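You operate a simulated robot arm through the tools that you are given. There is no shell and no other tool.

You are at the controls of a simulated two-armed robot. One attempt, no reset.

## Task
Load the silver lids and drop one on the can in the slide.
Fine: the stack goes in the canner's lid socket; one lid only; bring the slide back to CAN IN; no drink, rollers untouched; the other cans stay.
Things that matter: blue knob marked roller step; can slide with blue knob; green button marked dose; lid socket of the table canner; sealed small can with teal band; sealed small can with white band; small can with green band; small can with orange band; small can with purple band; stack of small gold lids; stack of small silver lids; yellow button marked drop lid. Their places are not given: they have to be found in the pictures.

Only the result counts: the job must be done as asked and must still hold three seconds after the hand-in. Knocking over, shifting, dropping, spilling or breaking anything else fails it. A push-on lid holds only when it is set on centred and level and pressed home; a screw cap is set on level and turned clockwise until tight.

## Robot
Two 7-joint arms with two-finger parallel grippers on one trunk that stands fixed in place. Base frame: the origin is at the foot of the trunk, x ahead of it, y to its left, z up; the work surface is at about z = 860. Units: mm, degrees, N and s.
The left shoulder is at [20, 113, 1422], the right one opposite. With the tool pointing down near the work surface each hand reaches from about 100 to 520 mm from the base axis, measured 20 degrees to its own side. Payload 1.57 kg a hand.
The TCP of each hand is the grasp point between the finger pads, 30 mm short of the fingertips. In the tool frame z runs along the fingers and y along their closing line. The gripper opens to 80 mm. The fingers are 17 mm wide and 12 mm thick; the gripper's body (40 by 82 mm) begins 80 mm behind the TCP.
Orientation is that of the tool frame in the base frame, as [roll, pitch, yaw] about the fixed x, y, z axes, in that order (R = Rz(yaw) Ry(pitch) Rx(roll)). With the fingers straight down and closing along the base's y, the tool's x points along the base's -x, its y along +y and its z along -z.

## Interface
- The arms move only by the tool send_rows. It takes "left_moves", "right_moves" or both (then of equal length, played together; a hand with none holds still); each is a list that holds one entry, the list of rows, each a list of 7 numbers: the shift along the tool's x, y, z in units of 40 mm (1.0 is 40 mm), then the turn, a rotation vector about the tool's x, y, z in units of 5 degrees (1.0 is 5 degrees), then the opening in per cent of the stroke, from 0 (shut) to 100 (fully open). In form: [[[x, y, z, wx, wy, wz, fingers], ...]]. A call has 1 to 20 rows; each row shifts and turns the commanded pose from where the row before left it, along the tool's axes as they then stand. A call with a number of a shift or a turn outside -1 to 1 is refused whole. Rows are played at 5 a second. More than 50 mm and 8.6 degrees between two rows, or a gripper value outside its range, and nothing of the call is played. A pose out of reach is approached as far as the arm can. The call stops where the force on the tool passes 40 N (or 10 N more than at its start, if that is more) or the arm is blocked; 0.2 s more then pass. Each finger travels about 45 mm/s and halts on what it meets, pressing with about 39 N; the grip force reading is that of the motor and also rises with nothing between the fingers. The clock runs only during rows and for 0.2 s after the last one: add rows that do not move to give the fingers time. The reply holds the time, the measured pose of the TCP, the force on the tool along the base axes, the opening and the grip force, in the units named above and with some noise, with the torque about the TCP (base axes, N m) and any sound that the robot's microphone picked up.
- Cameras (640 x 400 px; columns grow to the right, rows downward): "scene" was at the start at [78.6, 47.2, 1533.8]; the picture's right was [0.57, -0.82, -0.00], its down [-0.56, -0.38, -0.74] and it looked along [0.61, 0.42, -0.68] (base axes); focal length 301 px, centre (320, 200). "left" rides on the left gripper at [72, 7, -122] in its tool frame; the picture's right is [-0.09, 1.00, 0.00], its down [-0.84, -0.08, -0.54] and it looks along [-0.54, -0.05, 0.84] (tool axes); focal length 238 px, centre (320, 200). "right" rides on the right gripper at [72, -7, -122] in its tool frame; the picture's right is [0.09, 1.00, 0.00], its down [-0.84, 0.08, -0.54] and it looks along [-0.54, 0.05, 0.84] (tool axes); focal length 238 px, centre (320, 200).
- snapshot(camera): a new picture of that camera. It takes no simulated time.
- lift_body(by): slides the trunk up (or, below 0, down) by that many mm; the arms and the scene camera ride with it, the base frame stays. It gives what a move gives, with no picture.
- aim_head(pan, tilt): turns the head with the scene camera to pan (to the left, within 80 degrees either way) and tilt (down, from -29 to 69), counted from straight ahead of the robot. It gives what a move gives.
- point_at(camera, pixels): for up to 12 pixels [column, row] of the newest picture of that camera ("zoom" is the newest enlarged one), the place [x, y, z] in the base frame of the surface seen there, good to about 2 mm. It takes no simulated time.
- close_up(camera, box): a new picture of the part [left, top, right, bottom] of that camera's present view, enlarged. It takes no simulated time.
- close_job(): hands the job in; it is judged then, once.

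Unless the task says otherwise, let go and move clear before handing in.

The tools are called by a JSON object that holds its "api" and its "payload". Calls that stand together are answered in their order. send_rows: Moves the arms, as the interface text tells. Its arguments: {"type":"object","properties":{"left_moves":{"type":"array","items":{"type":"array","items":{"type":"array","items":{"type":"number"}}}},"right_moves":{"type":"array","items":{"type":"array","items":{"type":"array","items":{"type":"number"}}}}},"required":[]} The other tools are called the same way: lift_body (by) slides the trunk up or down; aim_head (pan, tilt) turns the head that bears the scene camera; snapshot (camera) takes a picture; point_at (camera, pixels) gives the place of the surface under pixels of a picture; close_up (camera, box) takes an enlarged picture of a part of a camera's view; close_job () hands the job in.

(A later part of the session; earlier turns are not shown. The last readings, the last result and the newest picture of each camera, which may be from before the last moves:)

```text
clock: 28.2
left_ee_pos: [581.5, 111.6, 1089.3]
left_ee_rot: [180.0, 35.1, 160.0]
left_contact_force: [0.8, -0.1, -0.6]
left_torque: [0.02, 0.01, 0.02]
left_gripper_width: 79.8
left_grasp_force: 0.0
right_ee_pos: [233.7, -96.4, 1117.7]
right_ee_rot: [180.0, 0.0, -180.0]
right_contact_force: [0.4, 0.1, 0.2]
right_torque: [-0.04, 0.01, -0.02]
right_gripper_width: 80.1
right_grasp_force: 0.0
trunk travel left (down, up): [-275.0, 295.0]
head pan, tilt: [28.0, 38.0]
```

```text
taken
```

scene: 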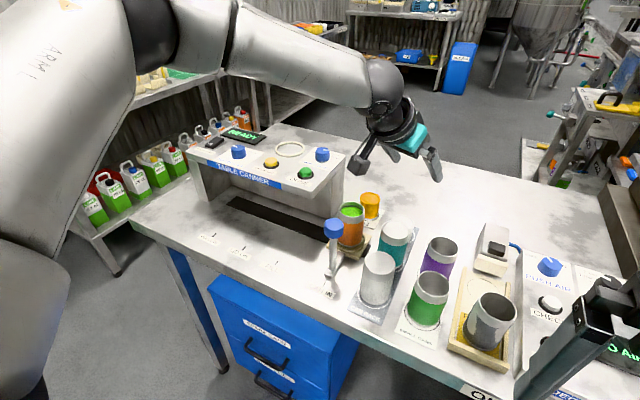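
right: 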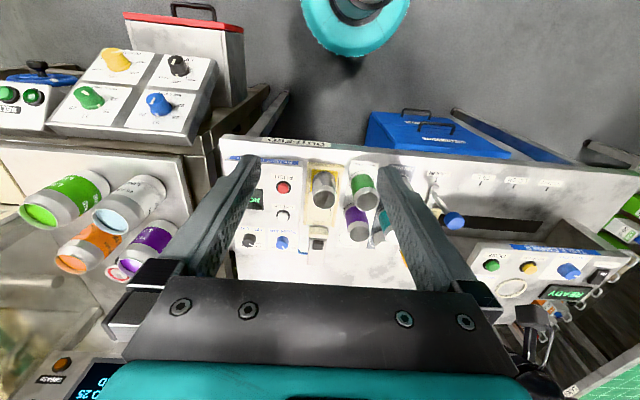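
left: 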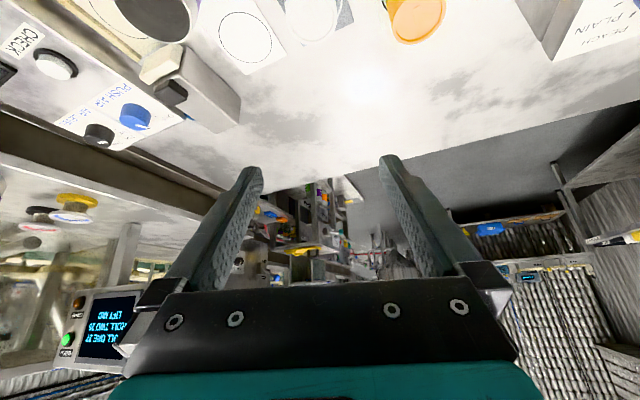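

35° works, with the hand now at (581.5,111.6,1089). I'll lower the trunk 90 mm and check the alignment over the stack.

{"api": "lift_body", "payload": {"by": -90}}

{"api": "aim_head", "payload": {"pan": 14, "tilt": 32}}

{"api": "snapshot", "payload": {"camera": "scene"}}

{"api": "snapshot", "payload": {"camera": "left"}}

{"api": "snapshot", "payload": {"camera": "right"}}

```text
clock: 29.4
left_ee_pos: [580.4, 113.2, 999.6]
left_ee_rot: [180.0, 35.2, 160.0]
left_contact_force: [-0.2, 0.2, 0.0]
left_torque: [0.03, 0.0, 0.01]
left_gripper_width: 80.0
left_grasp_force: 0.1
right_ee_pos: [232.9, -96.5, 1026.3]
right_ee_rot: [179.9, 0.0, -179.9]
right_contact_force: [-0.1, 0.1, -0.3]
right_torque: [0.02, 0.0, 0.0]
right_gripper_width: 79.9
right_grasp_force: 0.1
trunk travel left (down, up): [-185.0, 385.0]
head pan, tilt: [28.0, 38.0]
```

```text
clock: 30.2
left_ee_pos: [581.7, 112.4, 998.9]
left_ee_rot: [179.9, 35.1, 160.0]
left_contact_force: [0.3, 1.6, 0.7]
left_torque: [-0.03, -0.03, -0.02]
left_gripper_width: 80.0
left_grasp_force: 0.0
right_ee_pos: [233.7, -96.9, 1027.3]
right_ee_rot: [-180.0, 0.0, -179.9]
right_contact_force: [0.0, 0.5, -0.4]
right_torque: [-0.01, -0.01, 0.02]
right_gripper_width: 80.1
right_grasp_force: 0.0
trunk travel left (down, up): [-185.0, 385.0]
head pan, tilt: [14.0, 32.0]
```

```text
taken
```

scene: 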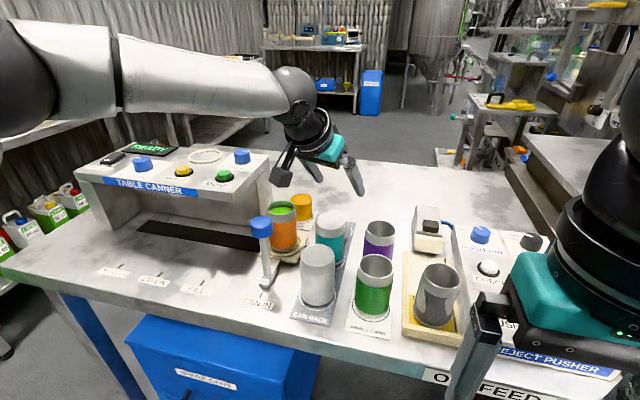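

```text
taken
```

left: 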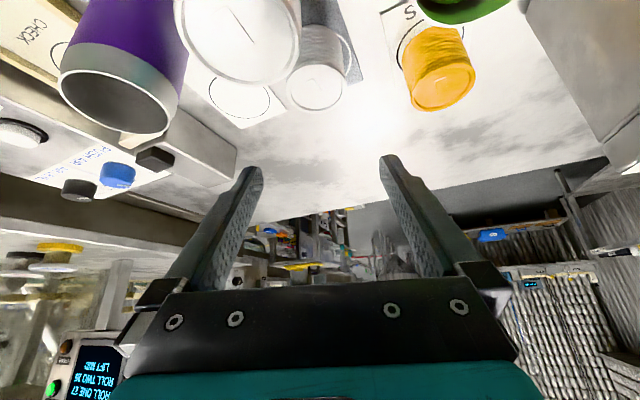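

```text
taken
```

right: 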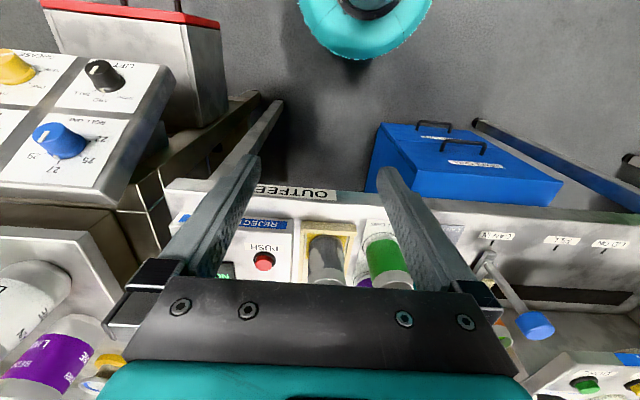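

The stack top is at about (317,87) in the left view. I'll refine its centre from here.

{"api": "close_up", "payload": {"camera": "left", "box": [240, 20, 400, 120]}}

{"api": "point_at", "payload": {"camera": "left", "pixels": [[289, 88], [346, 88], [317, 67], [317, 107], [317, 87], [297, 72], [337, 103], [338, 72], [297, 103]]}}

{"api": "close_up", "payload": {"camera": "scene", "box": [260, 120, 400, 260]}}

```text
4.00 times, centred on (320, 70) of left
```

zoom: 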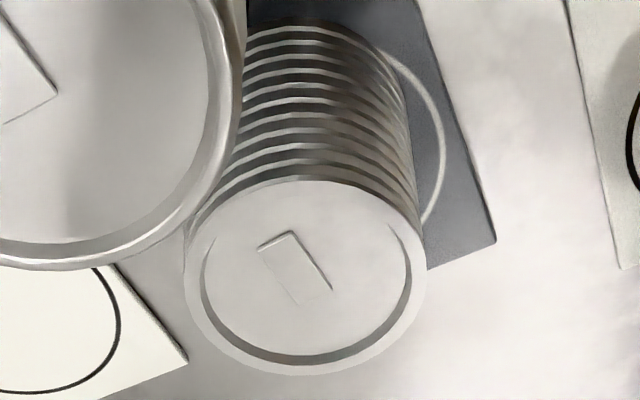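

```text
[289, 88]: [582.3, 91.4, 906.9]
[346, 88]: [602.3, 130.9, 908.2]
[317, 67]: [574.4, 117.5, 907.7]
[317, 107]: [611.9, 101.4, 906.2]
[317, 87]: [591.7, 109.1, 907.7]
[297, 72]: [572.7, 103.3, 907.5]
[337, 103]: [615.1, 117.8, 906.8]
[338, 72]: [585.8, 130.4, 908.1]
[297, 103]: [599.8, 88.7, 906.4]
```

```text
2.86 times, centred on (330, 190) of scene
```

zoom: 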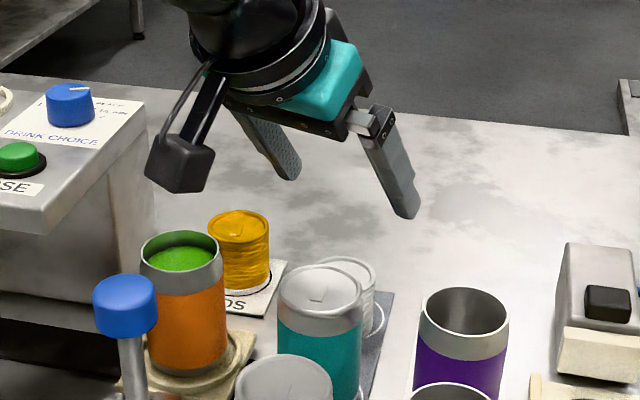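

The centre is confirmed at (593,110). The camera block must pass beside the slide's blue knob, so I'll measure the knob and the white can exactly.

{"api": "close_up", "payload": {"camera": "scene", "box": [240, 180, 380, 320]}}

{"api": "point_at", "payload": {"camera": "scene", "pixels": [[261, 218], [253, 220], [269, 220], [261, 222], [261, 230], [318, 251], [318, 246], [318, 262], [303, 253], [333, 253], [332, 221], [283, 209]]}}

{"api": "point_at", "payload": {"camera": "left", "pixels": [[240, 40], [300, 40], [210, 75]]}}

```text
2.86 times, centred on (310, 250) of scene
```

zoom: 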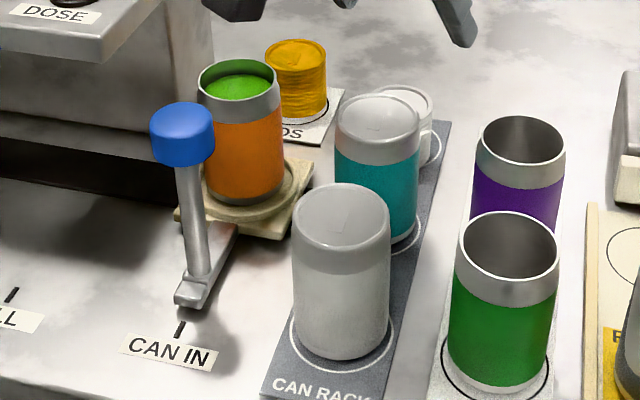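

```text
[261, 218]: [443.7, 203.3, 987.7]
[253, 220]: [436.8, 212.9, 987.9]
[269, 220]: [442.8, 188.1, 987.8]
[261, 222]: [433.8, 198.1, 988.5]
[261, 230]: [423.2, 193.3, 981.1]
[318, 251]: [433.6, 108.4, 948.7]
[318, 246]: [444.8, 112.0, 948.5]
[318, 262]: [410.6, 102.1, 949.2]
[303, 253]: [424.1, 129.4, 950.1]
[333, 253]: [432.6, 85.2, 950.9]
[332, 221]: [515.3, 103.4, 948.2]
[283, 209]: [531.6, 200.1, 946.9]
```

```text
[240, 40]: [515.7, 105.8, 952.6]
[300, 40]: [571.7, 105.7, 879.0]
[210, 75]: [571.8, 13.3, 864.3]
```

The knob is at (434,198) with radius 16, and the white can is at (420,106). I'll turn 2° so the camera block sits midway between them, then lower 60 mm and look again.

{"api": "send_rows", "payload": {"left_moves": [[[0, 0, 0, -0.23, 0, -0.328, 100], [-0.019, 0.034, 0.013, 0, 0, 0, 100], [0, 0, 0, 0, 0, 0, 100]]]}}

{"api": "lift_body", "payload": {"by": -50}}

{"api": "close_up", "payload": {"camera": "scene", "box": [230, 100, 390, 260]}}

{"api": "snapshot", "payload": {"camera": "left"}}

```text
clock: 31.0
left_ee_pos: [583.4, 112.5, 1000.0]
left_ee_rot: [-180.0, 35.2, 162.0]
left_contact_force: [0.9, 0.3, -0.7]
left_torque: [0.01, 0.02, -0.04]
left_gripper_width: 80.1
left_grasp_force: 0.0
right_ee_pos: [232.5, -97.7, 1026.3]
right_ee_rot: [180.0, 0.0, 180.0]
right_contact_force: [0.3, 0.4, 0.0]
right_torque: [0.0, 0.0, -0.02]
right_gripper_width: 79.9
right_grasp_force: 0.1
trunk travel left (down, up): [-185.0, 385.0]
head pan, tilt: [14.0, 32.0]
```

```text
clock: 31.9
left_ee_pos: [582.3, 113.8, 950.4]
left_ee_rot: [-179.9, 35.1, 162.0]
left_contact_force: [0.1, -0.2, -0.2]
left_torque: [0.0, -0.01, -0.01]
left_gripper_width: 79.9
left_grasp_force: 0.1
right_ee_pos: [232.9, -97.0, 978.6]
right_ee_rot: [179.9, 0.0, -179.9]
right_contact_force: [0.0, 0.1, 0.3]
right_torque: [0.0, 0.0, 0.01]
right_gripper_width: 79.9
right_grasp_force: 0.1
trunk travel left (down, up): [-135.0, 435.0]
head pan, tilt: [14.0, 32.0]
```

```text
2.50 times, centred on (310, 180) of scene
```

zoom: 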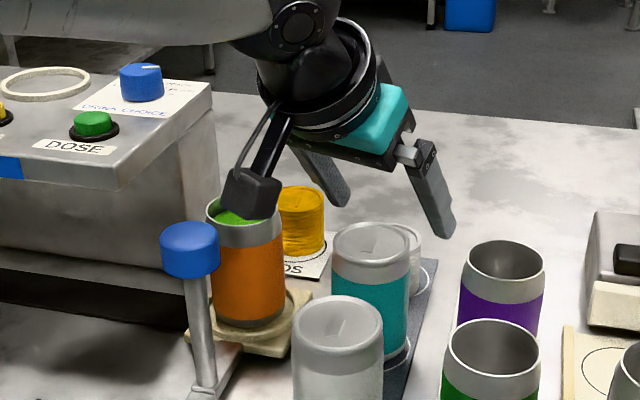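

```text
taken
```

left: 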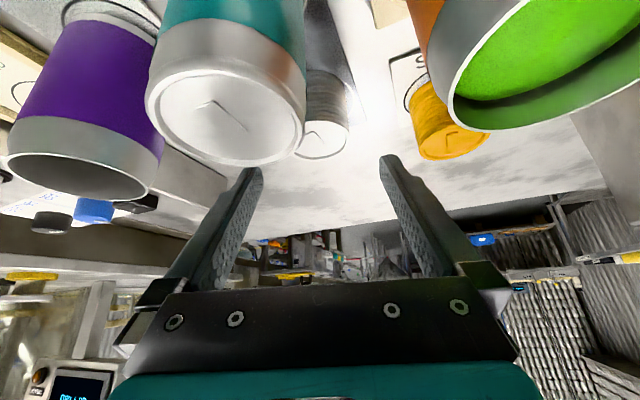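

The camera block appears over the orange can from this angle, so I'll measure the block's real place and lower edges before descending.

{"api": "point_at", "payload": {"camera": "zoom", "pixels": [[225, 180], [222, 205], [250, 190], [258, 200], [265, 215], [278, 190], [240, 172], [372, 150], [400, 165], [440, 228], [452, 215], [413, 153]]}}

```text
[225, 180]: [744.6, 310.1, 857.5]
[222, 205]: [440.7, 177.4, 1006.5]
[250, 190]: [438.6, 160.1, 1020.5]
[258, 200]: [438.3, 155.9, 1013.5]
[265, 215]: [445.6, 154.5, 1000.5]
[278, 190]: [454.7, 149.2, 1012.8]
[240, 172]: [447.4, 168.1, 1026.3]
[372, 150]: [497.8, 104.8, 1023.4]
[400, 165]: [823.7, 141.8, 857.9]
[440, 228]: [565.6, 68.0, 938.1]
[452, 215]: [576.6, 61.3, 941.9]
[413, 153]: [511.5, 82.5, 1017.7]
```

The camera block's bottom sits 49 mm above the TCP, so it will clear the can tops, but it passes only ~6 mm from the knob. I'll turn 3° more away from the knob and then lower to the grip height.

{"api": "send_rows", "payload": {"left_moves": [[[0, 0, 0, -0.344, 0, -0.491, 100], [0, 0, 0, 0, 0, 0, 100]]]}}

{"api": "lift_body", "payload": {"by": -25}}

{"api": "close_up", "payload": {"camera": "scene", "box": [230, 80, 390, 240]}}

{"api": "snapshot", "payload": {"camera": "left"}}

```text
clock: 32.5
left_ee_pos: [580.6, 115.8, 950.4]
left_ee_rot: [-179.8, 35.2, 165.0]
left_contact_force: [-0.2, 0.1, 0.5]
left_torque: [-0.01, 0.01, 0.01]
left_gripper_width: 80.0
left_grasp_force: 0.1
right_ee_pos: [233.1, -97.6, 977.0]
right_ee_rot: [180.0, 0.0, -179.9]
right_contact_force: [1.0, 0.8, -0.3]
right_torque: [0.02, 0.02, -0.04]
right_gripper_width: 79.9
right_grasp_force: 0.1
trunk travel left (down, up): [-135.0, 435.0]
head pan, tilt: [14.0, 32.0]
```

```text
clock: 33.2
left_ee_pos: [580.2, 115.6, 924.8]
left_ee_rot: [-179.9, 35.3, 165.1]
left_contact_force: [-0.6, 0.3, -1.0]
left_torque: [0.01, 0.01, 0.0]
left_gripper_width: 79.8
left_grasp_force: 0.1
right_ee_pos: [232.5, -98.4, 952.0]
right_ee_rot: [180.0, 0.1, -179.9]
right_contact_force: [0.2, -0.3, -0.6]
right_torque: [0.02, -0.01, -0.01]
right_gripper_width: 80.1
right_grasp_force: 0.0
trunk travel left (down, up): [-110.0, 460.0]
head pan, tilt: [14.0, 32.0]
```

```text
2.50 times, centred on (310, 160) of scene
```

zoom: 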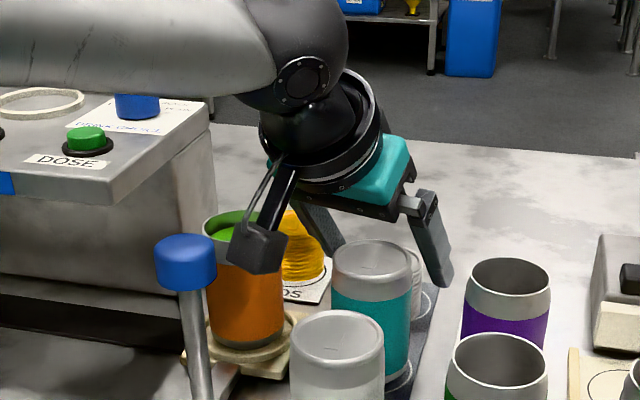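

```text
taken
```

left: 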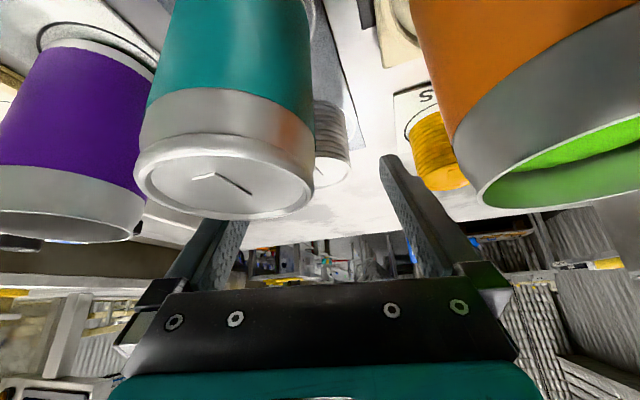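

The hand slid slightly to (580,115.7) when turned. I'll try the small correction toward (582.4,112.9) before the last lowering.

{"api": "send_rows", "payload": {"left_moves": [[[-0.054, -0.055, 0.038, 0, 0, 0, 100], [0, 0, 0, 0, 0, 0, 100]]]}}

```text
clock: 33.8
left_ee_pos: [581.1, 114.4, 927.4]
left_ee_rot: [-179.9, 35.4, 165.0]
left_contact_force: [-0.3, 0.2, -0.4]
left_torque: [0.02, 0.0, 0.01]
left_gripper_width: 79.9
left_grasp_force: 0.0
right_ee_pos: [233.1, -98.1, 951.4]
right_ee_rot: [180.0, -0.1, -180.0]
right_contact_force: [0.2, 0.2, -0.4]
right_torque: [0.0, -0.01, 0.02]
right_gripper_width: 80.1
right_grasp_force: 0.1
trunk travel left (down, up): [-110.0, 460.0]
head pan, tilt: [14.0, 32.0]
```

That's close enough for the grip. I'll lower the last 20 mm and inspect.

{"api": "lift_body", "payload": {"by": -20}}

{"api": "close_up", "payload": {"camera": "scene", "box": [230, 80, 390, 240]}}

{"api": "snapshot", "payload": {"camera": "left"}}

{"api": "snapshot", "payload": {"camera": "right"}}

```text
clock: 34.5
left_ee_pos: [579.9, 113.6, 906.2]
left_ee_rot: [-180.0, 35.3, 165.0]
left_contact_force: [0.7, -0.5, 0.5]
left_torque: [-0.01, 0.0, 0.04]
left_gripper_width: 80.0
left_grasp_force: 0.0
right_ee_pos: [232.6, -97.6, 932.5]
right_ee_rot: [179.9, 0.0, -180.0]
right_contact_force: [-0.2, 0.6, 1.0]
right_torque: [0.01, 0.01, 0.02]
right_gripper_width: 80.3
right_grasp_force: 0.1
trunk travel left (down, up): [-90.0, 480.0]
head pan, tilt: [14.0, 32.0]
```

```text
2.50 times, centred on (310, 160) of scene
```

zoom: 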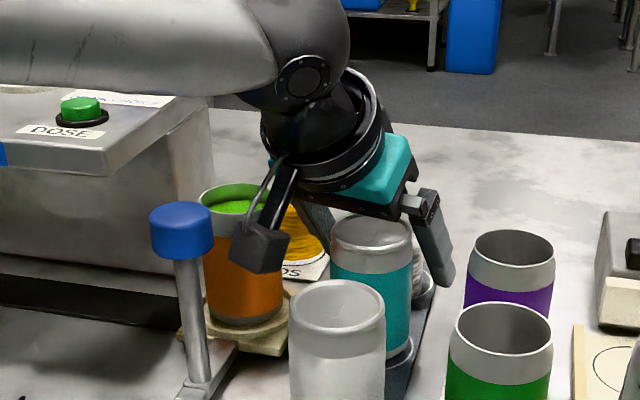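

```text
taken
```

left: 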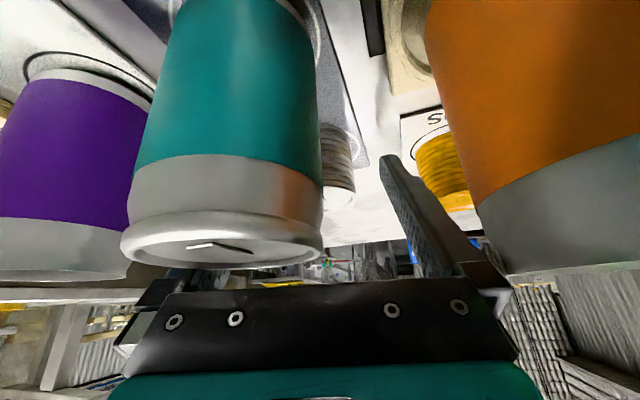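

```text
taken
```

right: 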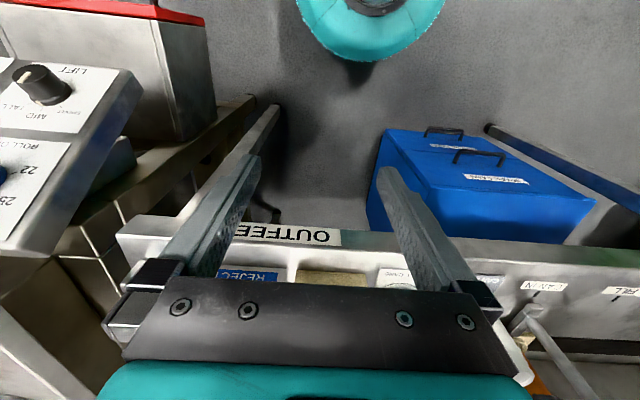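

No contact so far, and the fingers straddle the stack laterally within 1 mm. I'll close on the stack.

{"api": "send_rows", "payload": {"left_moves": [[[0, 0, 0, 0, 0, 0, 80], [0, 0, 0, 0, 0, 0, 65], [0, 0, 0, 0, 0, 0, 50], [0, 0, 0, 0, 0, 0, 30], [0, 0, 0, 0, 0, 0, 30], [0, 0, 0, 0, 0, 0, 30]]]}}

{"api": "close_up", "payload": {"camera": "scene", "box": [230, 80, 390, 240]}}

{"api": "snapshot", "payload": {"camera": "left"}}

```text
clock: 35.9
left_ee_pos: [579.4, 114.1, 907.0]
left_ee_rot: [-179.9, 35.2, 164.9]
left_contact_force: [-0.3, -1.1, 0.8]
left_torque: [0.04, 0.11, 0.04]
left_gripper_width: 45.7
left_grasp_force: 39.0
right_ee_pos: [232.8, -97.8, 932.2]
right_ee_rot: [180.0, 0.1, 180.0]
right_contact_force: [0.2, -0.3, -0.2]
right_torque: [-0.01, 0.01, 0.03]
right_gripper_width: 80.0
right_grasp_force: 0.0
trunk travel left (down, up): [-90.0, 480.0]
head pan, tilt: [14.0, 32.0]
```

```text
2.50 times, centred on (310, 160) of scene
```

zoom: 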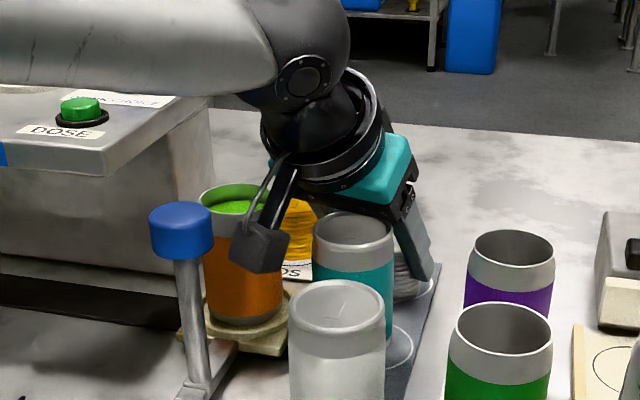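

```text
taken
```

left: 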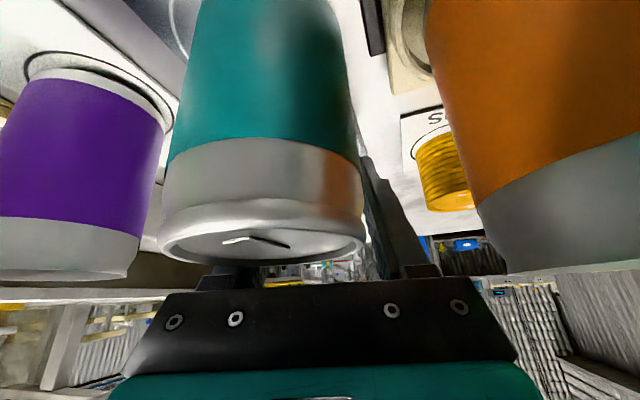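

The stack is gripped (45.7 mm, 39 N), but the closing finger pushed the teal can: its base ring now shows at zoom (395,345). I'll measure the displacement before moving anything.

{"api": "point_at", "payload": {"camera": "zoom", "pixels": [[353, 230], [353, 240], [318, 230], [388, 230], [353, 255], [385, 335], [398, 330], [410, 350], [395, 368], [340, 310], [400, 300], [412, 290]]}}

{"api": "close_up", "payload": {"camera": "scene", "box": [290, 140, 360, 250]}}

```text
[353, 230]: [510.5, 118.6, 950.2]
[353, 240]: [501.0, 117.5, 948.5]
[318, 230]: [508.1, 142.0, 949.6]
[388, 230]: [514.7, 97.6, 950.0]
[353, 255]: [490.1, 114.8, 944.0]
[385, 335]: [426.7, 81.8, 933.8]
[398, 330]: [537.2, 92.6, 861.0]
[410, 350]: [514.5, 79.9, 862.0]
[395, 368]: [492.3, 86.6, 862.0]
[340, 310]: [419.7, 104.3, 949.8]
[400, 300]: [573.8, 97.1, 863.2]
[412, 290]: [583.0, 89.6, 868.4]
```

```text
3.64 times, centred on (325, 195) of scene
```

zoom: 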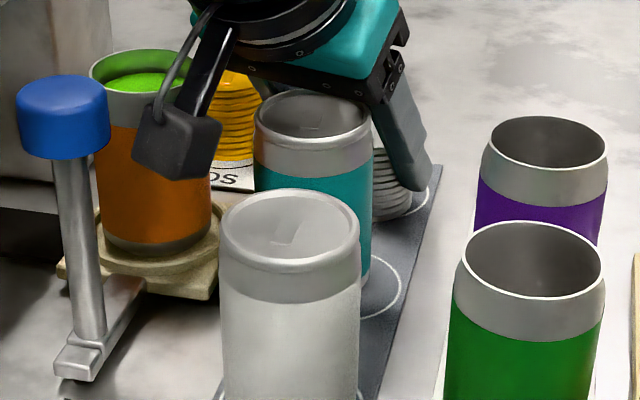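

The teal can was pushed about 11 mm in +y (now near y≈120); it still stands upright and can be re-centred later. I'll lift straight up a little now, since the slanted finger moves away from the can as it rises.

{"api": "lift_body", "payload": {"by": 12}}

{"api": "close_up", "payload": {"camera": "scene", "box": [290, 140, 360, 250]}}

```text
clock: 36.5
left_ee_pos: [579.5, 114.5, 917.5]
left_ee_rot: [-179.9, 35.3, 165.1]
left_contact_force: [0.5, -0.2, -0.9]
left_torque: [-0.02, 0.0, 0.0]
left_gripper_width: 46.0
left_grasp_force: 39.4
right_ee_pos: [233.7, -97.7, 944.3]
right_ee_rot: [-180.0, 0.0, 180.0]
right_contact_force: [-0.2, -0.2, -1.0]
right_torque: [0.0, -0.03, -0.01]
right_gripper_width: 79.9
right_grasp_force: 0.0
trunk travel left (down, up): [-102.0, 468.0]
head pan, tilt: [14.0, 32.0]
```

```text
3.64 times, centred on (325, 195) of scene
```

zoom: 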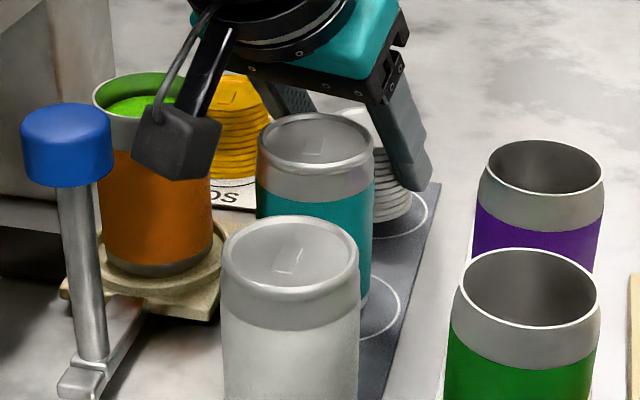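

The whole stack came up with the grip. I'll lift it well clear.

{"api": "lift_body", "payload": {"by": 60}}

{"api": "lift_body", "payload": {"by": 120}}

{"api": "snapshot", "payload": {"camera": "scene"}}

{"api": "snapshot", "payload": {"camera": "left"}}

```text
clock: 37.5
left_ee_pos: [578.9, 113.8, 977.8]
left_ee_rot: [-179.9, 35.3, 165.0]
left_contact_force: [-0.1, -0.3, -0.9]
left_torque: [0.03, 0.01, -0.01]
left_gripper_width: 46.2
left_grasp_force: 38.9
right_ee_pos: [232.6, -97.3, 1003.6]
right_ee_rot: [-179.9, 0.0, 180.0]
right_contact_force: [-0.1, 0.6, -0.5]
right_torque: [-0.01, 0.03, 0.02]
right_gripper_width: 79.9
right_grasp_force: 0.0
trunk travel left (down, up): [-162.0, 408.0]
head pan, tilt: [14.0, 32.0]
```

```text
clock: 39.0
left_ee_pos: [580.1, 114.1, 1097.8]
left_ee_rot: [-179.9, 35.3, 165.0]
left_contact_force: [-0.6, -0.1, -0.4]
left_torque: [-0.02, 0.0, 0.01]
left_gripper_width: 46.3
left_grasp_force: 39.0
right_ee_pos: [232.7, -97.7, 1124.6]
right_ee_rot: [-179.9, 0.0, -179.9]
right_contact_force: [-0.1, 0.1, 0.1]
right_torque: [0.04, 0.0, -0.01]
right_gripper_width: 80.0
right_grasp_force: 0.1
trunk travel left (down, up): [-282.0, 288.0]
head pan, tilt: [14.0, 32.0]
```

```text
taken
```

scene: 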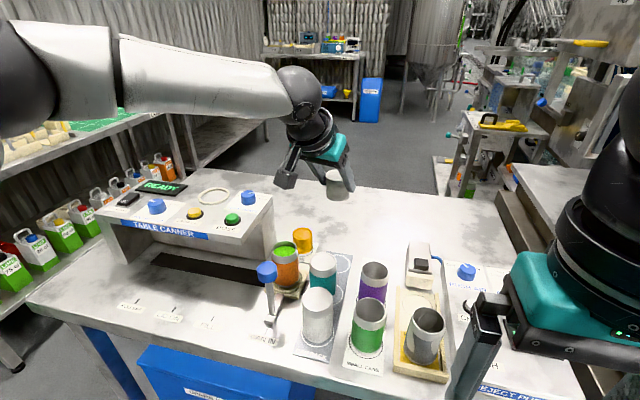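

```text
taken
```

left: 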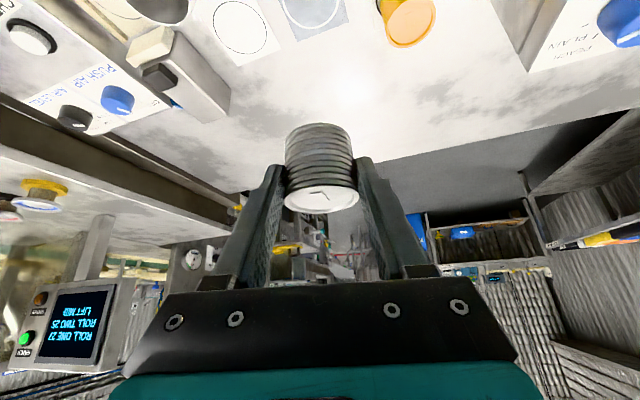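

The stack is held level-looking, its top seen at (322,198). I'll measure its pose in the hand.

{"api": "close_up", "payload": {"camera": "left", "box": [270, 110, 380, 220]}}

{"api": "point_at", "payload": {"camera": "left", "pixels": [[289, 198], [355, 196], [322, 186], [322, 210], [321, 196], [305, 207], [340, 206], [320, 130], [322, 150]]}}

{"api": "close_up", "payload": {"camera": "scene", "box": [270, 120, 390, 220]}}

{"api": "point_at", "payload": {"camera": "scene", "pixels": [[342, 174], [336, 176], [340, 180], [333, 196], [345, 194], [340, 200], [349, 173]]}}

```text
3.64 times, centred on (325, 165) of left
```

zoom: 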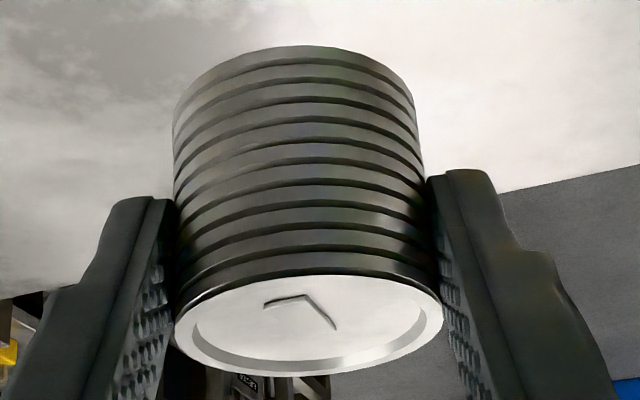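

```text
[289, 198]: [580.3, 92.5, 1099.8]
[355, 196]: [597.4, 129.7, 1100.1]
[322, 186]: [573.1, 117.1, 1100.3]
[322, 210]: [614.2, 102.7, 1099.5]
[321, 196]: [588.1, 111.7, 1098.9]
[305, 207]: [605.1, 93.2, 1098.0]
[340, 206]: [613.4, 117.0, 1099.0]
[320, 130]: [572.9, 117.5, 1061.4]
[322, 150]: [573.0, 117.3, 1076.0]
```

```text
4.00 times, centred on (330, 170) of scene
```

zoom: 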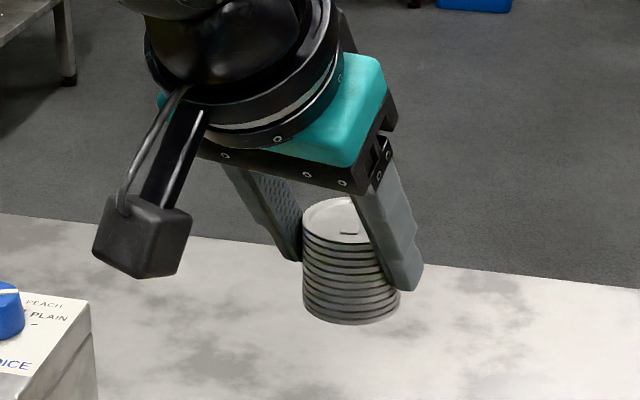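

```text
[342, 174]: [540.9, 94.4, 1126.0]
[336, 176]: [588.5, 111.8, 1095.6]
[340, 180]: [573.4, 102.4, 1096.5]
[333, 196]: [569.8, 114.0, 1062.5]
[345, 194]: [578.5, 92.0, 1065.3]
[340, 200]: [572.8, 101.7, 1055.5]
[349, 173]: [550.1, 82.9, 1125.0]
```

The stack hangs level, its centre 14 mm ahead of the TCP and its bottom about 42 mm below it. I'll carry it toward the socket at this height and turn to azimuth +20° on the way.

{"api": "send_rows", "payload": {"left_moves": [[[0.255, 0.776, -0.179, 0, 0, 0, 30], [0.255, 0.776, -0.179, 0, 0, 0, 30], [0.255, 0.776, -0.179, 0, 0, 0, 30], [0.255, 0.776, -0.179, 0, 0, 0, 30], [0.255, 0.776, -0.179, 0, 0, 0, 30], [0, 0, 0, -0.574, 0, -0.819, 30], [0, 0, 0, -0.574, 0, -0.819, 30], [0, 0, 0, -0.574, 0, -0.819, 30], [0, 0, 0, -0.574, 0, -0.819, 30], [0, 0, 0, -0.574, 0, -0.819, 30], [0, 0, 0, -0.574, 0, -0.819, 30], [0, 0, 0, -0.574, 0, -0.819, 30], [0, 0, 0, 0, 0, 0, 30]]]}}

```text
clock: 41.8
left_ee_pos: [560.8, 279.3, 1098.4]
left_ee_rot: [-179.8, 35.2, -160.0]
left_contact_force: [-0.8, -0.6, -1.4]
left_torque: [-0.02, 0.01, 0.02]
left_gripper_width: 45.8
left_grasp_force: 39.0
right_ee_pos: [232.1, -97.2, 1124.1]
right_ee_rot: [-179.9, 0.0, -180.0]
right_contact_force: [-0.6, 0.0, 0.1]
right_torque: [0.04, 0.04, 0.04]
right_gripper_width: 80.0
right_grasp_force: 0.1
trunk travel left (down, up): [-282.0, 288.0]
head pan, tilt: [14.0, 32.0]
```

Smooth so far. Next I'll move over the socket centre, to TCP target (589.3,390.5).

{"api": "send_rows", "payload": {"left_moves": [[[-0.332, 0.593, 0.2325, 0, 0, 0, 30], [-0.332, 0.593, 0.2325, 0, 0, 0, 30], [-0.332, 0.593, 0.2325, 0, 0, 0, 30], [-0.332, 0.593, 0.2325, 0, 0, 0, 30], [0, 0, 0, 0, 0, 0, 30]]]}}

{"api": "aim_head", "payload": {"pan": 28, "tilt": 24}}

{"api": "snapshot", "payload": {"camera": "scene"}}

{"api": "snapshot", "payload": {"camera": "left"}}

```text
clock: 43.0
left_ee_pos: [592.9, 390.5, 1096.3]
left_ee_rot: [-179.8, 35.2, -159.9]
left_contact_force: [0.8, 0.9, -0.4]
left_torque: [0.01, -0.02, 0.0]
left_gripper_width: 45.7
left_grasp_force: 39.3
right_ee_pos: [232.8, -98.0, 1124.0]
right_ee_rot: [-180.0, 0.0, 180.0]
right_contact_force: [-0.2, 0.2, 0.1]
right_torque: [0.03, 0.01, -0.01]
right_gripper_width: 80.0
right_grasp_force: 0.0
trunk travel left (down, up): [-282.0, 288.0]
head pan, tilt: [14.0, 32.0]
```

```text
clock: 43.8
left_ee_pos: [593.1, 391.8, 1094.8]
left_ee_rot: [-179.7, 35.2, -160.0]
left_contact_force: [0.5, 0.1, -1.4]
left_torque: [0.02, 0.02, -0.02]
left_gripper_width: 45.6
left_grasp_force: 39.2
right_ee_pos: [232.7, -98.5, 1124.9]
right_ee_rot: [-179.9, 0.1, -179.9]
right_contact_force: [1.2, 1.0, -0.4]
right_torque: [0.0, 0.0, 0.02]
right_gripper_width: 80.2
right_grasp_force: 0.1
trunk travel left (down, up): [-282.0, 288.0]
head pan, tilt: [28.0, 24.0]
```

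```text
taken
```

scene: 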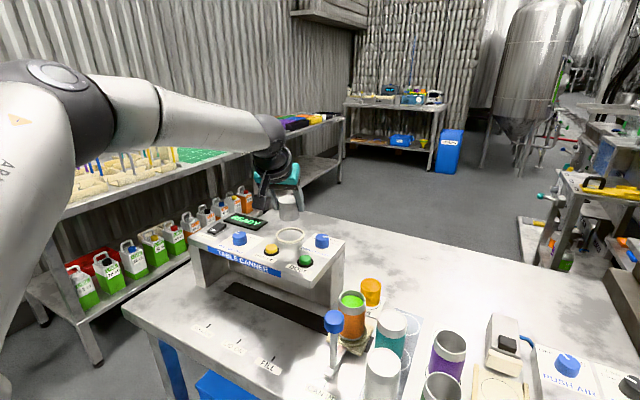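

```text
taken
```

left: 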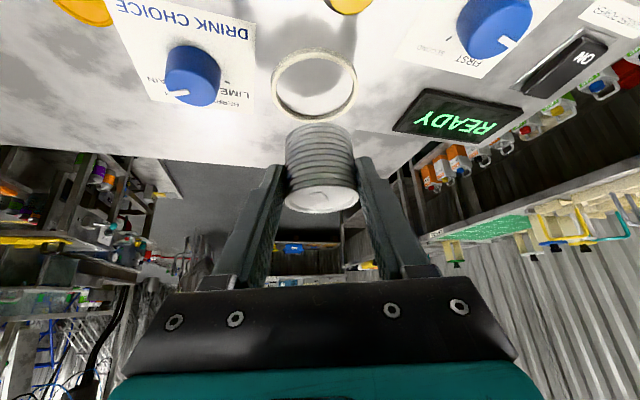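

The stack is near the socket. I'll measure both the stack and the ring from the left camera to get the remaining offset.

{"api": "point_at", "payload": {"camera": "left", "pixels": [[322, 188], [322, 210], [290, 199], [355, 197], [321, 198], [274, 84], [355, 84], [314, 52], [315, 118], [314, 85], [285, 63], [345, 64]]}}

{"api": "close_up", "payload": {"camera": "left", "box": [260, 30, 380, 220]}}

{"api": "close_up", "payload": {"camera": "scene", "box": [230, 160, 350, 280]}}

```text
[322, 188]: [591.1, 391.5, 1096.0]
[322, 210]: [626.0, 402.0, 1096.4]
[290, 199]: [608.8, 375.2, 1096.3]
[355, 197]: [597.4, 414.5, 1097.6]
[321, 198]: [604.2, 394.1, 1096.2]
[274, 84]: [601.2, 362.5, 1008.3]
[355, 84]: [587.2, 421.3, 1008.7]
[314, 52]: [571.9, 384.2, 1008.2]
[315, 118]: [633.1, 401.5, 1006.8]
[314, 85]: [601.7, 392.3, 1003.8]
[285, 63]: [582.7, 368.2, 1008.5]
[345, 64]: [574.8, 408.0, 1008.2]
```

```text
2.11 times, centred on (320, 125) of left
```

zoom: 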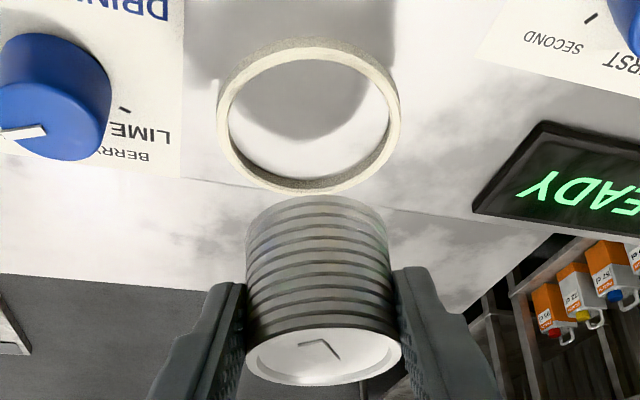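

```text
3.33 times, centred on (290, 220) of scene
```

zoom: 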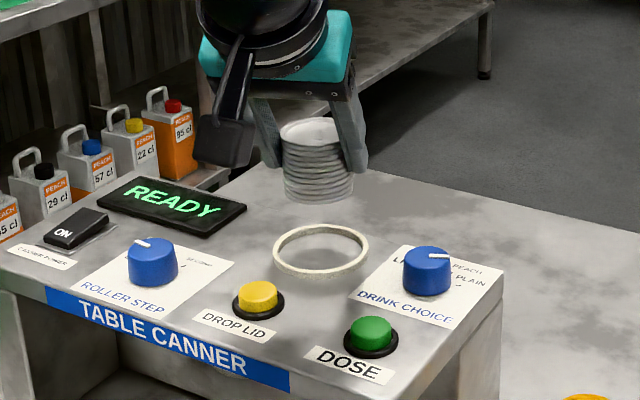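

The stack is ~3.7 mm too far along the approach direction. I'll correct that and lower by the trunk to just above the ring.

{"api": "send_rows", "payload": {"left_moves": [[[0.076, 0.015, -0.053, 0, 0, 0, 30], [0, 0, 0, 0, 0, 0, 30]]]}}

{"api": "lift_body", "payload": {"by": -38}}

{"api": "close_up", "payload": {"camera": "scene", "box": [230, 120, 350, 240]}}

{"api": "close_up", "payload": {"camera": "left", "box": [240, 60, 400, 240]}}

```text
clock: 44.4
left_ee_pos: [588.9, 392.9, 1095.8]
left_ee_rot: [-179.7, 35.1, -160.0]
left_contact_force: [0.7, -0.5, -0.2]
left_torque: [-0.01, 0.0, 0.0]
left_gripper_width: 45.6
left_grasp_force: 39.0
right_ee_pos: [233.9, -97.7, 1124.5]
right_ee_rot: [-180.0, 0.0, 180.0]
right_contact_force: [0.9, -0.4, 0.1]
right_torque: [-0.01, 0.02, -0.01]
right_gripper_width: 80.2
right_grasp_force: 0.1
trunk travel left (down, up): [-282.0, 288.0]
head pan, tilt: [28.0, 24.0]
```

```text
clock: 45.2
left_ee_pos: [588.2, 391.8, 1058.2]
left_ee_rot: [-179.7, 35.2, -159.9]
left_contact_force: [0.2, 0.8, -0.3]
left_torque: [0.02, 0.02, 0.0]
left_gripper_width: 45.6
left_grasp_force: 38.9
right_ee_pos: [232.9, -97.6, 1085.1]
right_ee_rot: [-180.0, -0.1, 180.0]
right_contact_force: [0.1, 0.1, 0.4]
right_torque: [0.0, 0.04, 0.02]
right_gripper_width: 79.9
right_grasp_force: 0.1
trunk travel left (down, up): [-244.0, 326.0]
head pan, tilt: [28.0, 24.0]
```

```text
3.33 times, centred on (290, 180) of scene
```

zoom: 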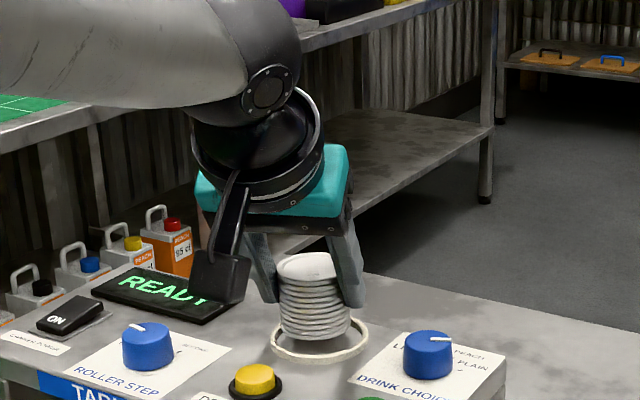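

```text
2.22 times, centred on (320, 150) of left
```

zoom: 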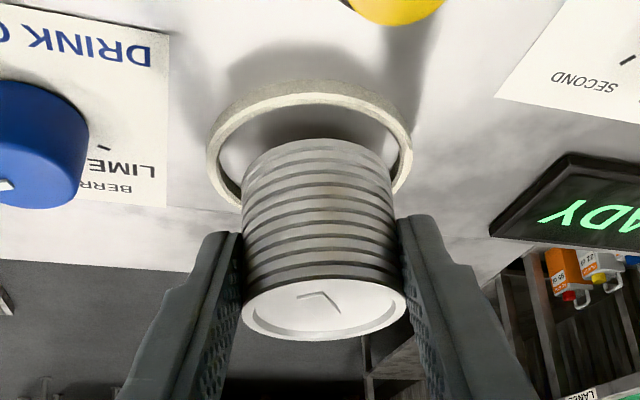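

The stack sits over the ring with about 13 mm to go. I'll shift 2 mm to the right and lower in small steps, watching the force.

{"api": "send_rows", "payload": {"left_moves": [[[0, -0.05, 0, 0, 0, 0, 30], [0.0287, 0, 0.041, 0, 0, 0, 30], [0.0287, 0, 0.041, 0, 0, 0, 30], [0.0287, 0, 0.041, 0, 0, 0, 30], [0.0287, 0, 0.041, 0, 0, 0, 30], [0, 0, 0, 0, 0, 0, 30]]]}}

{"api": "close_up", "payload": {"camera": "left", "box": [240, 60, 400, 240]}}

{"api": "close_up", "payload": {"camera": "scene", "box": [260, 160, 350, 240]}}

```text
clock: 46.6
left_ee_pos: [588.8, 389.2, 1050.1]
left_ee_rot: [-179.9, 35.3, -160.0]
left_contact_force: [-1.1, -0.1, -0.5]
left_torque: [0.01, 0.02, -0.02]
left_gripper_width: 45.7
left_grasp_force: 38.8
right_ee_pos: [232.9, -97.6, 1086.6]
right_ee_rot: [-180.0, 0.0, 179.9]
right_contact_force: [1.2, 0.7, 0.3]
right_torque: [-0.04, -0.01, 0.01]
right_gripper_width: 79.8
right_grasp_force: 0.1
trunk travel left (down, up): [-244.0, 326.0]
head pan, tilt: [28.0, 24.0]
```

```text
2.22 times, centred on (320, 150) of left
```

zoom: 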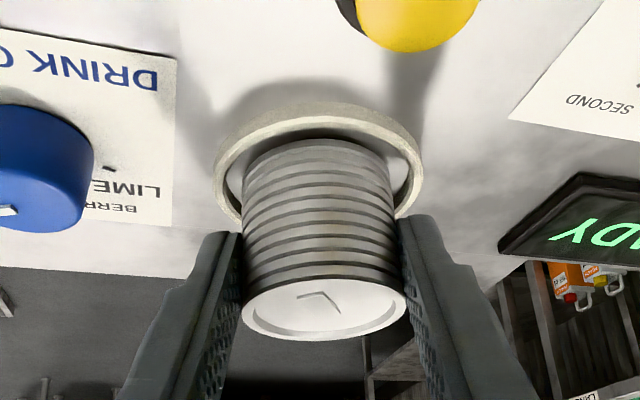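

```text
5.00 times, centred on (305, 200) of scene
```

zoom: 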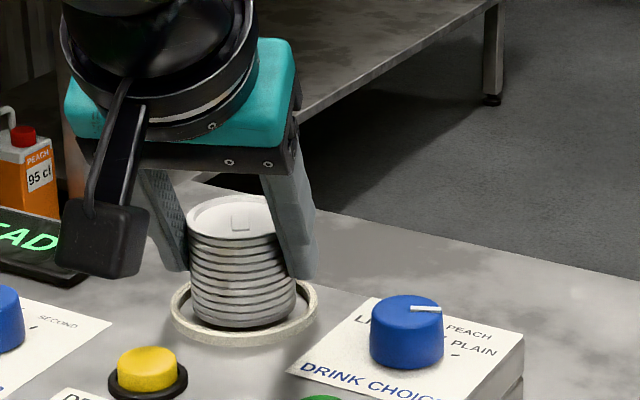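

Both views show the stack centred in the ring (scene: stack 190–297 versus ring 170–318). I'll lower the last few mm in 1 mm steps.

{"api": "send_rows", "payload": {"left_moves": [[[0.0144, 0, 0.0205, 0, 0, 0, 30], [0.0144, 0, 0.0205, 0, 0, 0, 30], [0.0144, 0, 0.0205, 0, 0, 0, 30], [0.0144, 0, 0.0205, 0, 0, 0, 30], [0, 0, 0, 0, 0, 0, 30]]]}}

{"api": "close_up", "payload": {"camera": "scene", "box": [260, 160, 350, 240]}}

```text
clock: 47.8
left_ee_pos: [589.6, 389.8, 1047.2]
left_ee_rot: [-179.7, 35.1, -160.0]
left_contact_force: [0.0, 0.0, -0.9]
left_torque: [-0.03, 0.01, 0.02]
left_gripper_width: 45.5
left_grasp_force: 38.7
right_ee_pos: [233.7, -97.8, 1085.8]
right_ee_rot: [-180.0, 0.0, 179.9]
right_contact_force: [0.1, 0.1, 0.0]
right_torque: [-0.01, 0.01, 0.01]
right_gripper_width: 80.1
right_grasp_force: 0.1
trunk travel left (down, up): [-244.0, 326.0]
head pan, tilt: [28.0, 24.0]
```

```text
5.00 times, centred on (305, 200) of scene
```

zoom: 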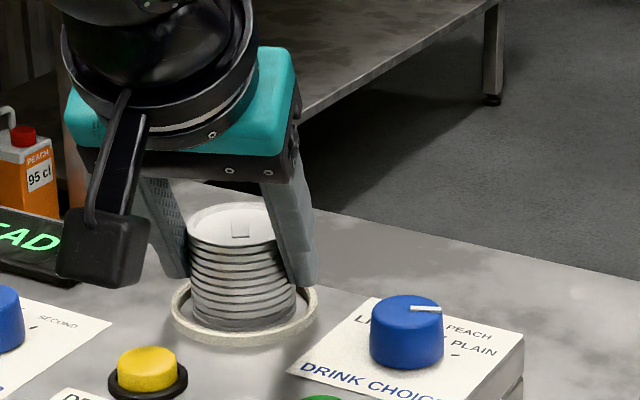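

{"api": "send_rows", "payload": {"left_moves": [[[0.0144, 0, 0.0205, 0, 0, 0, 30], [0.0144, 0, 0.0205, 0, 0, 0, 30], [0.0144, 0, 0.0205, 0, 0, 0, 30], [0, 0, 0, 0, 0, 0, 30]]]}}

```text
clock: 48.8
left_ee_pos: [589.2, 389.4, 1045.6]
left_ee_rot: [-179.7, 35.3, -160.0]
left_contact_force: [0.3, 0.4, 4.2]
left_torque: [0.11, -0.06, 0.01]
left_gripper_width: 45.4
left_grasp_force: 38.7
right_ee_pos: [232.5, -97.1, 1087.4]
right_ee_rot: [-180.0, 0.1, -180.0]
right_contact_force: [-0.6, -0.1, 0.3]
right_torque: [0.0, 0.02, 0.05]
right_gripper_width: 79.8
right_grasp_force: 0.2
trunk travel left (down, up): [-244.0, 326.0]
head pan, tilt: [28.0, 24.0]
```

The force rose to 4.2 N at z=1045.6, matching the stack touching the socket floor. I'll check before letting go.

{"api": "close_up", "payload": {"camera": "scene", "box": [260, 160, 350, 240]}}

{"api": "close_up", "payload": {"camera": "left", "box": [240, 60, 400, 240]}}

```text
5.00 times, centred on (305, 200) of scene
```

zoom: 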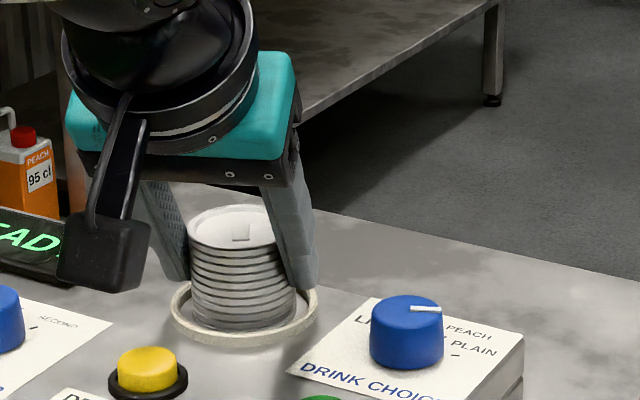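

```text
2.22 times, centred on (320, 150) of left
```

zoom: 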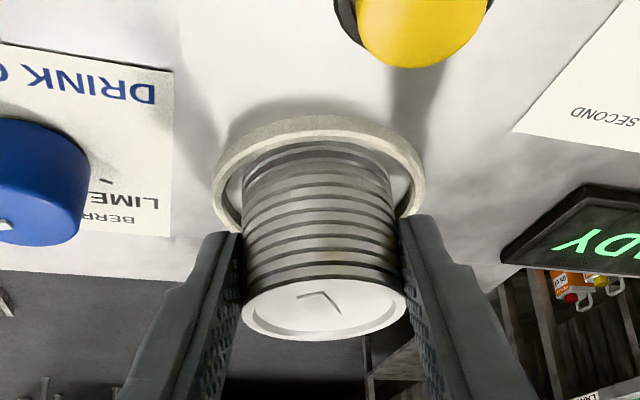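

The stack sits in the ring, centred. I'll open the fingers and then back away upward.

{"api": "send_rows", "payload": {"left_moves": [[[0, 0, 0, 0, 0, 0, 65], [0, 0, 0, 0, 0, 0, 80], [0, 0, 0, 0, 0, 0, 100], [0, 0, 0, 0, 0, 0, 100], [0, 0, 0, 0, 0, 0, 100]]]}}

{"api": "lift_body", "payload": {"by": 60}}

{"api": "snapshot", "payload": {"camera": "left"}}

{"api": "close_up", "payload": {"camera": "scene", "box": [200, 180, 350, 300]}}

```text
clock: 50.0
left_ee_pos: [589.0, 389.7, 1044.7]
left_ee_rot: [-179.7, 35.2, -160.0]
left_contact_force: [1.1, 0.3, -0.9]
left_torque: [0.0, 0.0, 0.01]
left_gripper_width: 79.8
left_grasp_force: 0.1
right_ee_pos: [233.0, -97.6, 1086.1]
right_ee_rot: [180.0, -0.1, 180.0]
right_contact_force: [0.7, 0.1, 0.8]
right_torque: [0.06, -0.01, 0.0]
right_gripper_width: 80.1
right_grasp_force: 0.0
trunk travel left (down, up): [-244.0, 326.0]
head pan, tilt: [28.0, 24.0]
```

```text
clock: 51.0
left_ee_pos: [589.3, 390.4, 1103.7]
left_ee_rot: [-179.6, 35.1, -160.0]
left_contact_force: [-0.4, 0.0, -0.7]
left_torque: [-0.05, 0.04, 0.0]
left_gripper_width: 80.1
left_grasp_force: 0.0
right_ee_pos: [232.4, -97.4, 1145.7]
right_ee_rot: [-180.0, 0.0, 180.0]
right_contact_force: [0.1, 0.8, -0.2]
right_torque: [0.01, -0.01, -0.02]
right_gripper_width: 80.0
right_grasp_force: 0.1
trunk travel left (down, up): [-304.0, 266.0]
head pan, tilt: [28.0, 24.0]
```

```text
taken
```

left: 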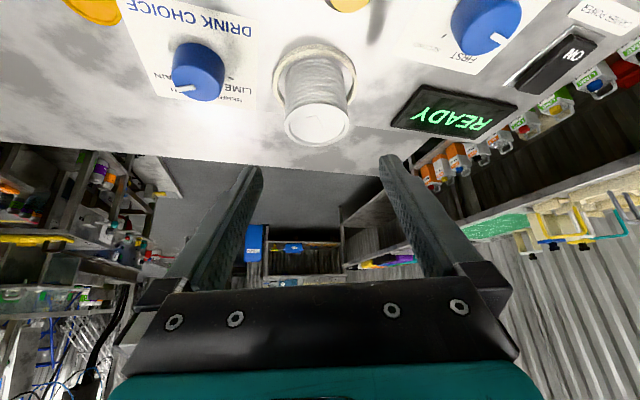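

```text
3.33 times, centred on (275, 240) of scene
```

zoom: 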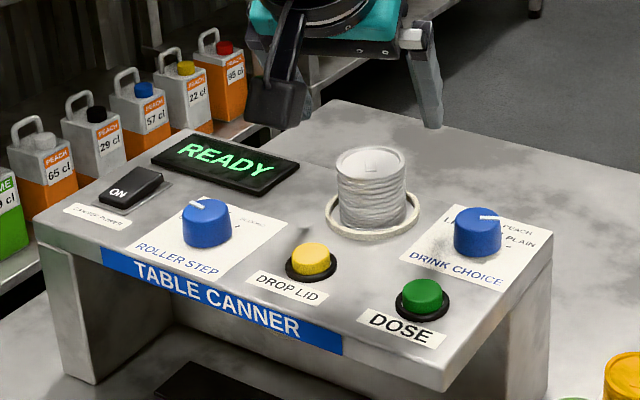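

The lids stand in the socket. Next comes the slide: I'll draw the left hand back from the canner and bring it nearly upright (15° tilt, azimuth 0) for gripping the blue knob.

{"api": "send_rows", "payload": {"left_moves": [[[0.778, -0.253, -0.545, 0, 0, 0, 100], [0.778, -0.253, -0.545, 0, 0, 0, 100], [0.778, -0.253, -0.545, 0, 0, 0, 100], [0.778, -0.253, -0.545, 0, 0, 0, 100], [0, 0, 0, 0.574, 0, 0.819, 100], [0, 0, 0, 0.574, 0, 0.819, 100], [0, 0, 0, 0.574, 0, 0.819, 100], [0, 0, 0, 0.574, 0, 0.819, 100], [0, 0, 0, 0, 1, 0, 100], [0, 0, 0, 0, 1, 0, 100], [0, 0, 0, 0, 1, 0, 100], [0, 0, 0, 0, 1, 0, 100], [0, 0, 0, 0, 0, 0, 100]]]}}

{"api": "snapshot", "payload": {"camera": "left"}}

{"api": "snapshot", "payload": {"camera": "scene"}}

```text
clock: 53.8
left_ee_pos: [459.7, 299.9, 1102.0]
left_ee_rot: [-179.9, 15.1, 179.8]
left_contact_force: [-0.1, 0.6, -0.4]
left_torque: [-0.01, 0.03, -0.03]
left_gripper_width: 79.9
left_grasp_force: 0.0
right_ee_pos: [232.3, -98.0, 1147.3]
right_ee_rot: [-180.0, 0.0, 180.0]
right_contact_force: [-0.9, -0.5, -0.4]
right_torque: [0.0, 0.02, 0.02]
right_gripper_width: 79.9
right_grasp_force: 0.1
trunk travel left (down, up): [-304.0, 266.0]
head pan, tilt: [28.0, 24.0]
```

```text
taken
```

left: 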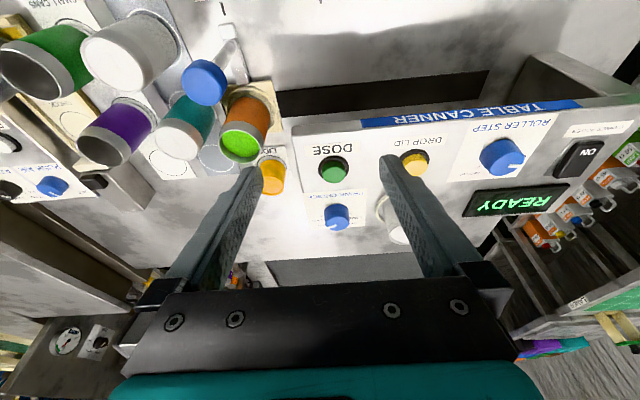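

```text
taken
```

scene: 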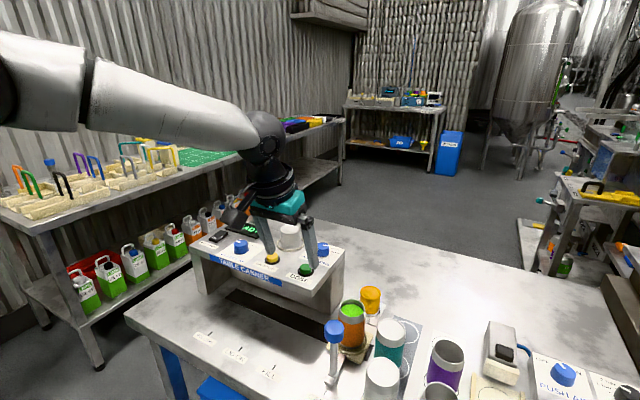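

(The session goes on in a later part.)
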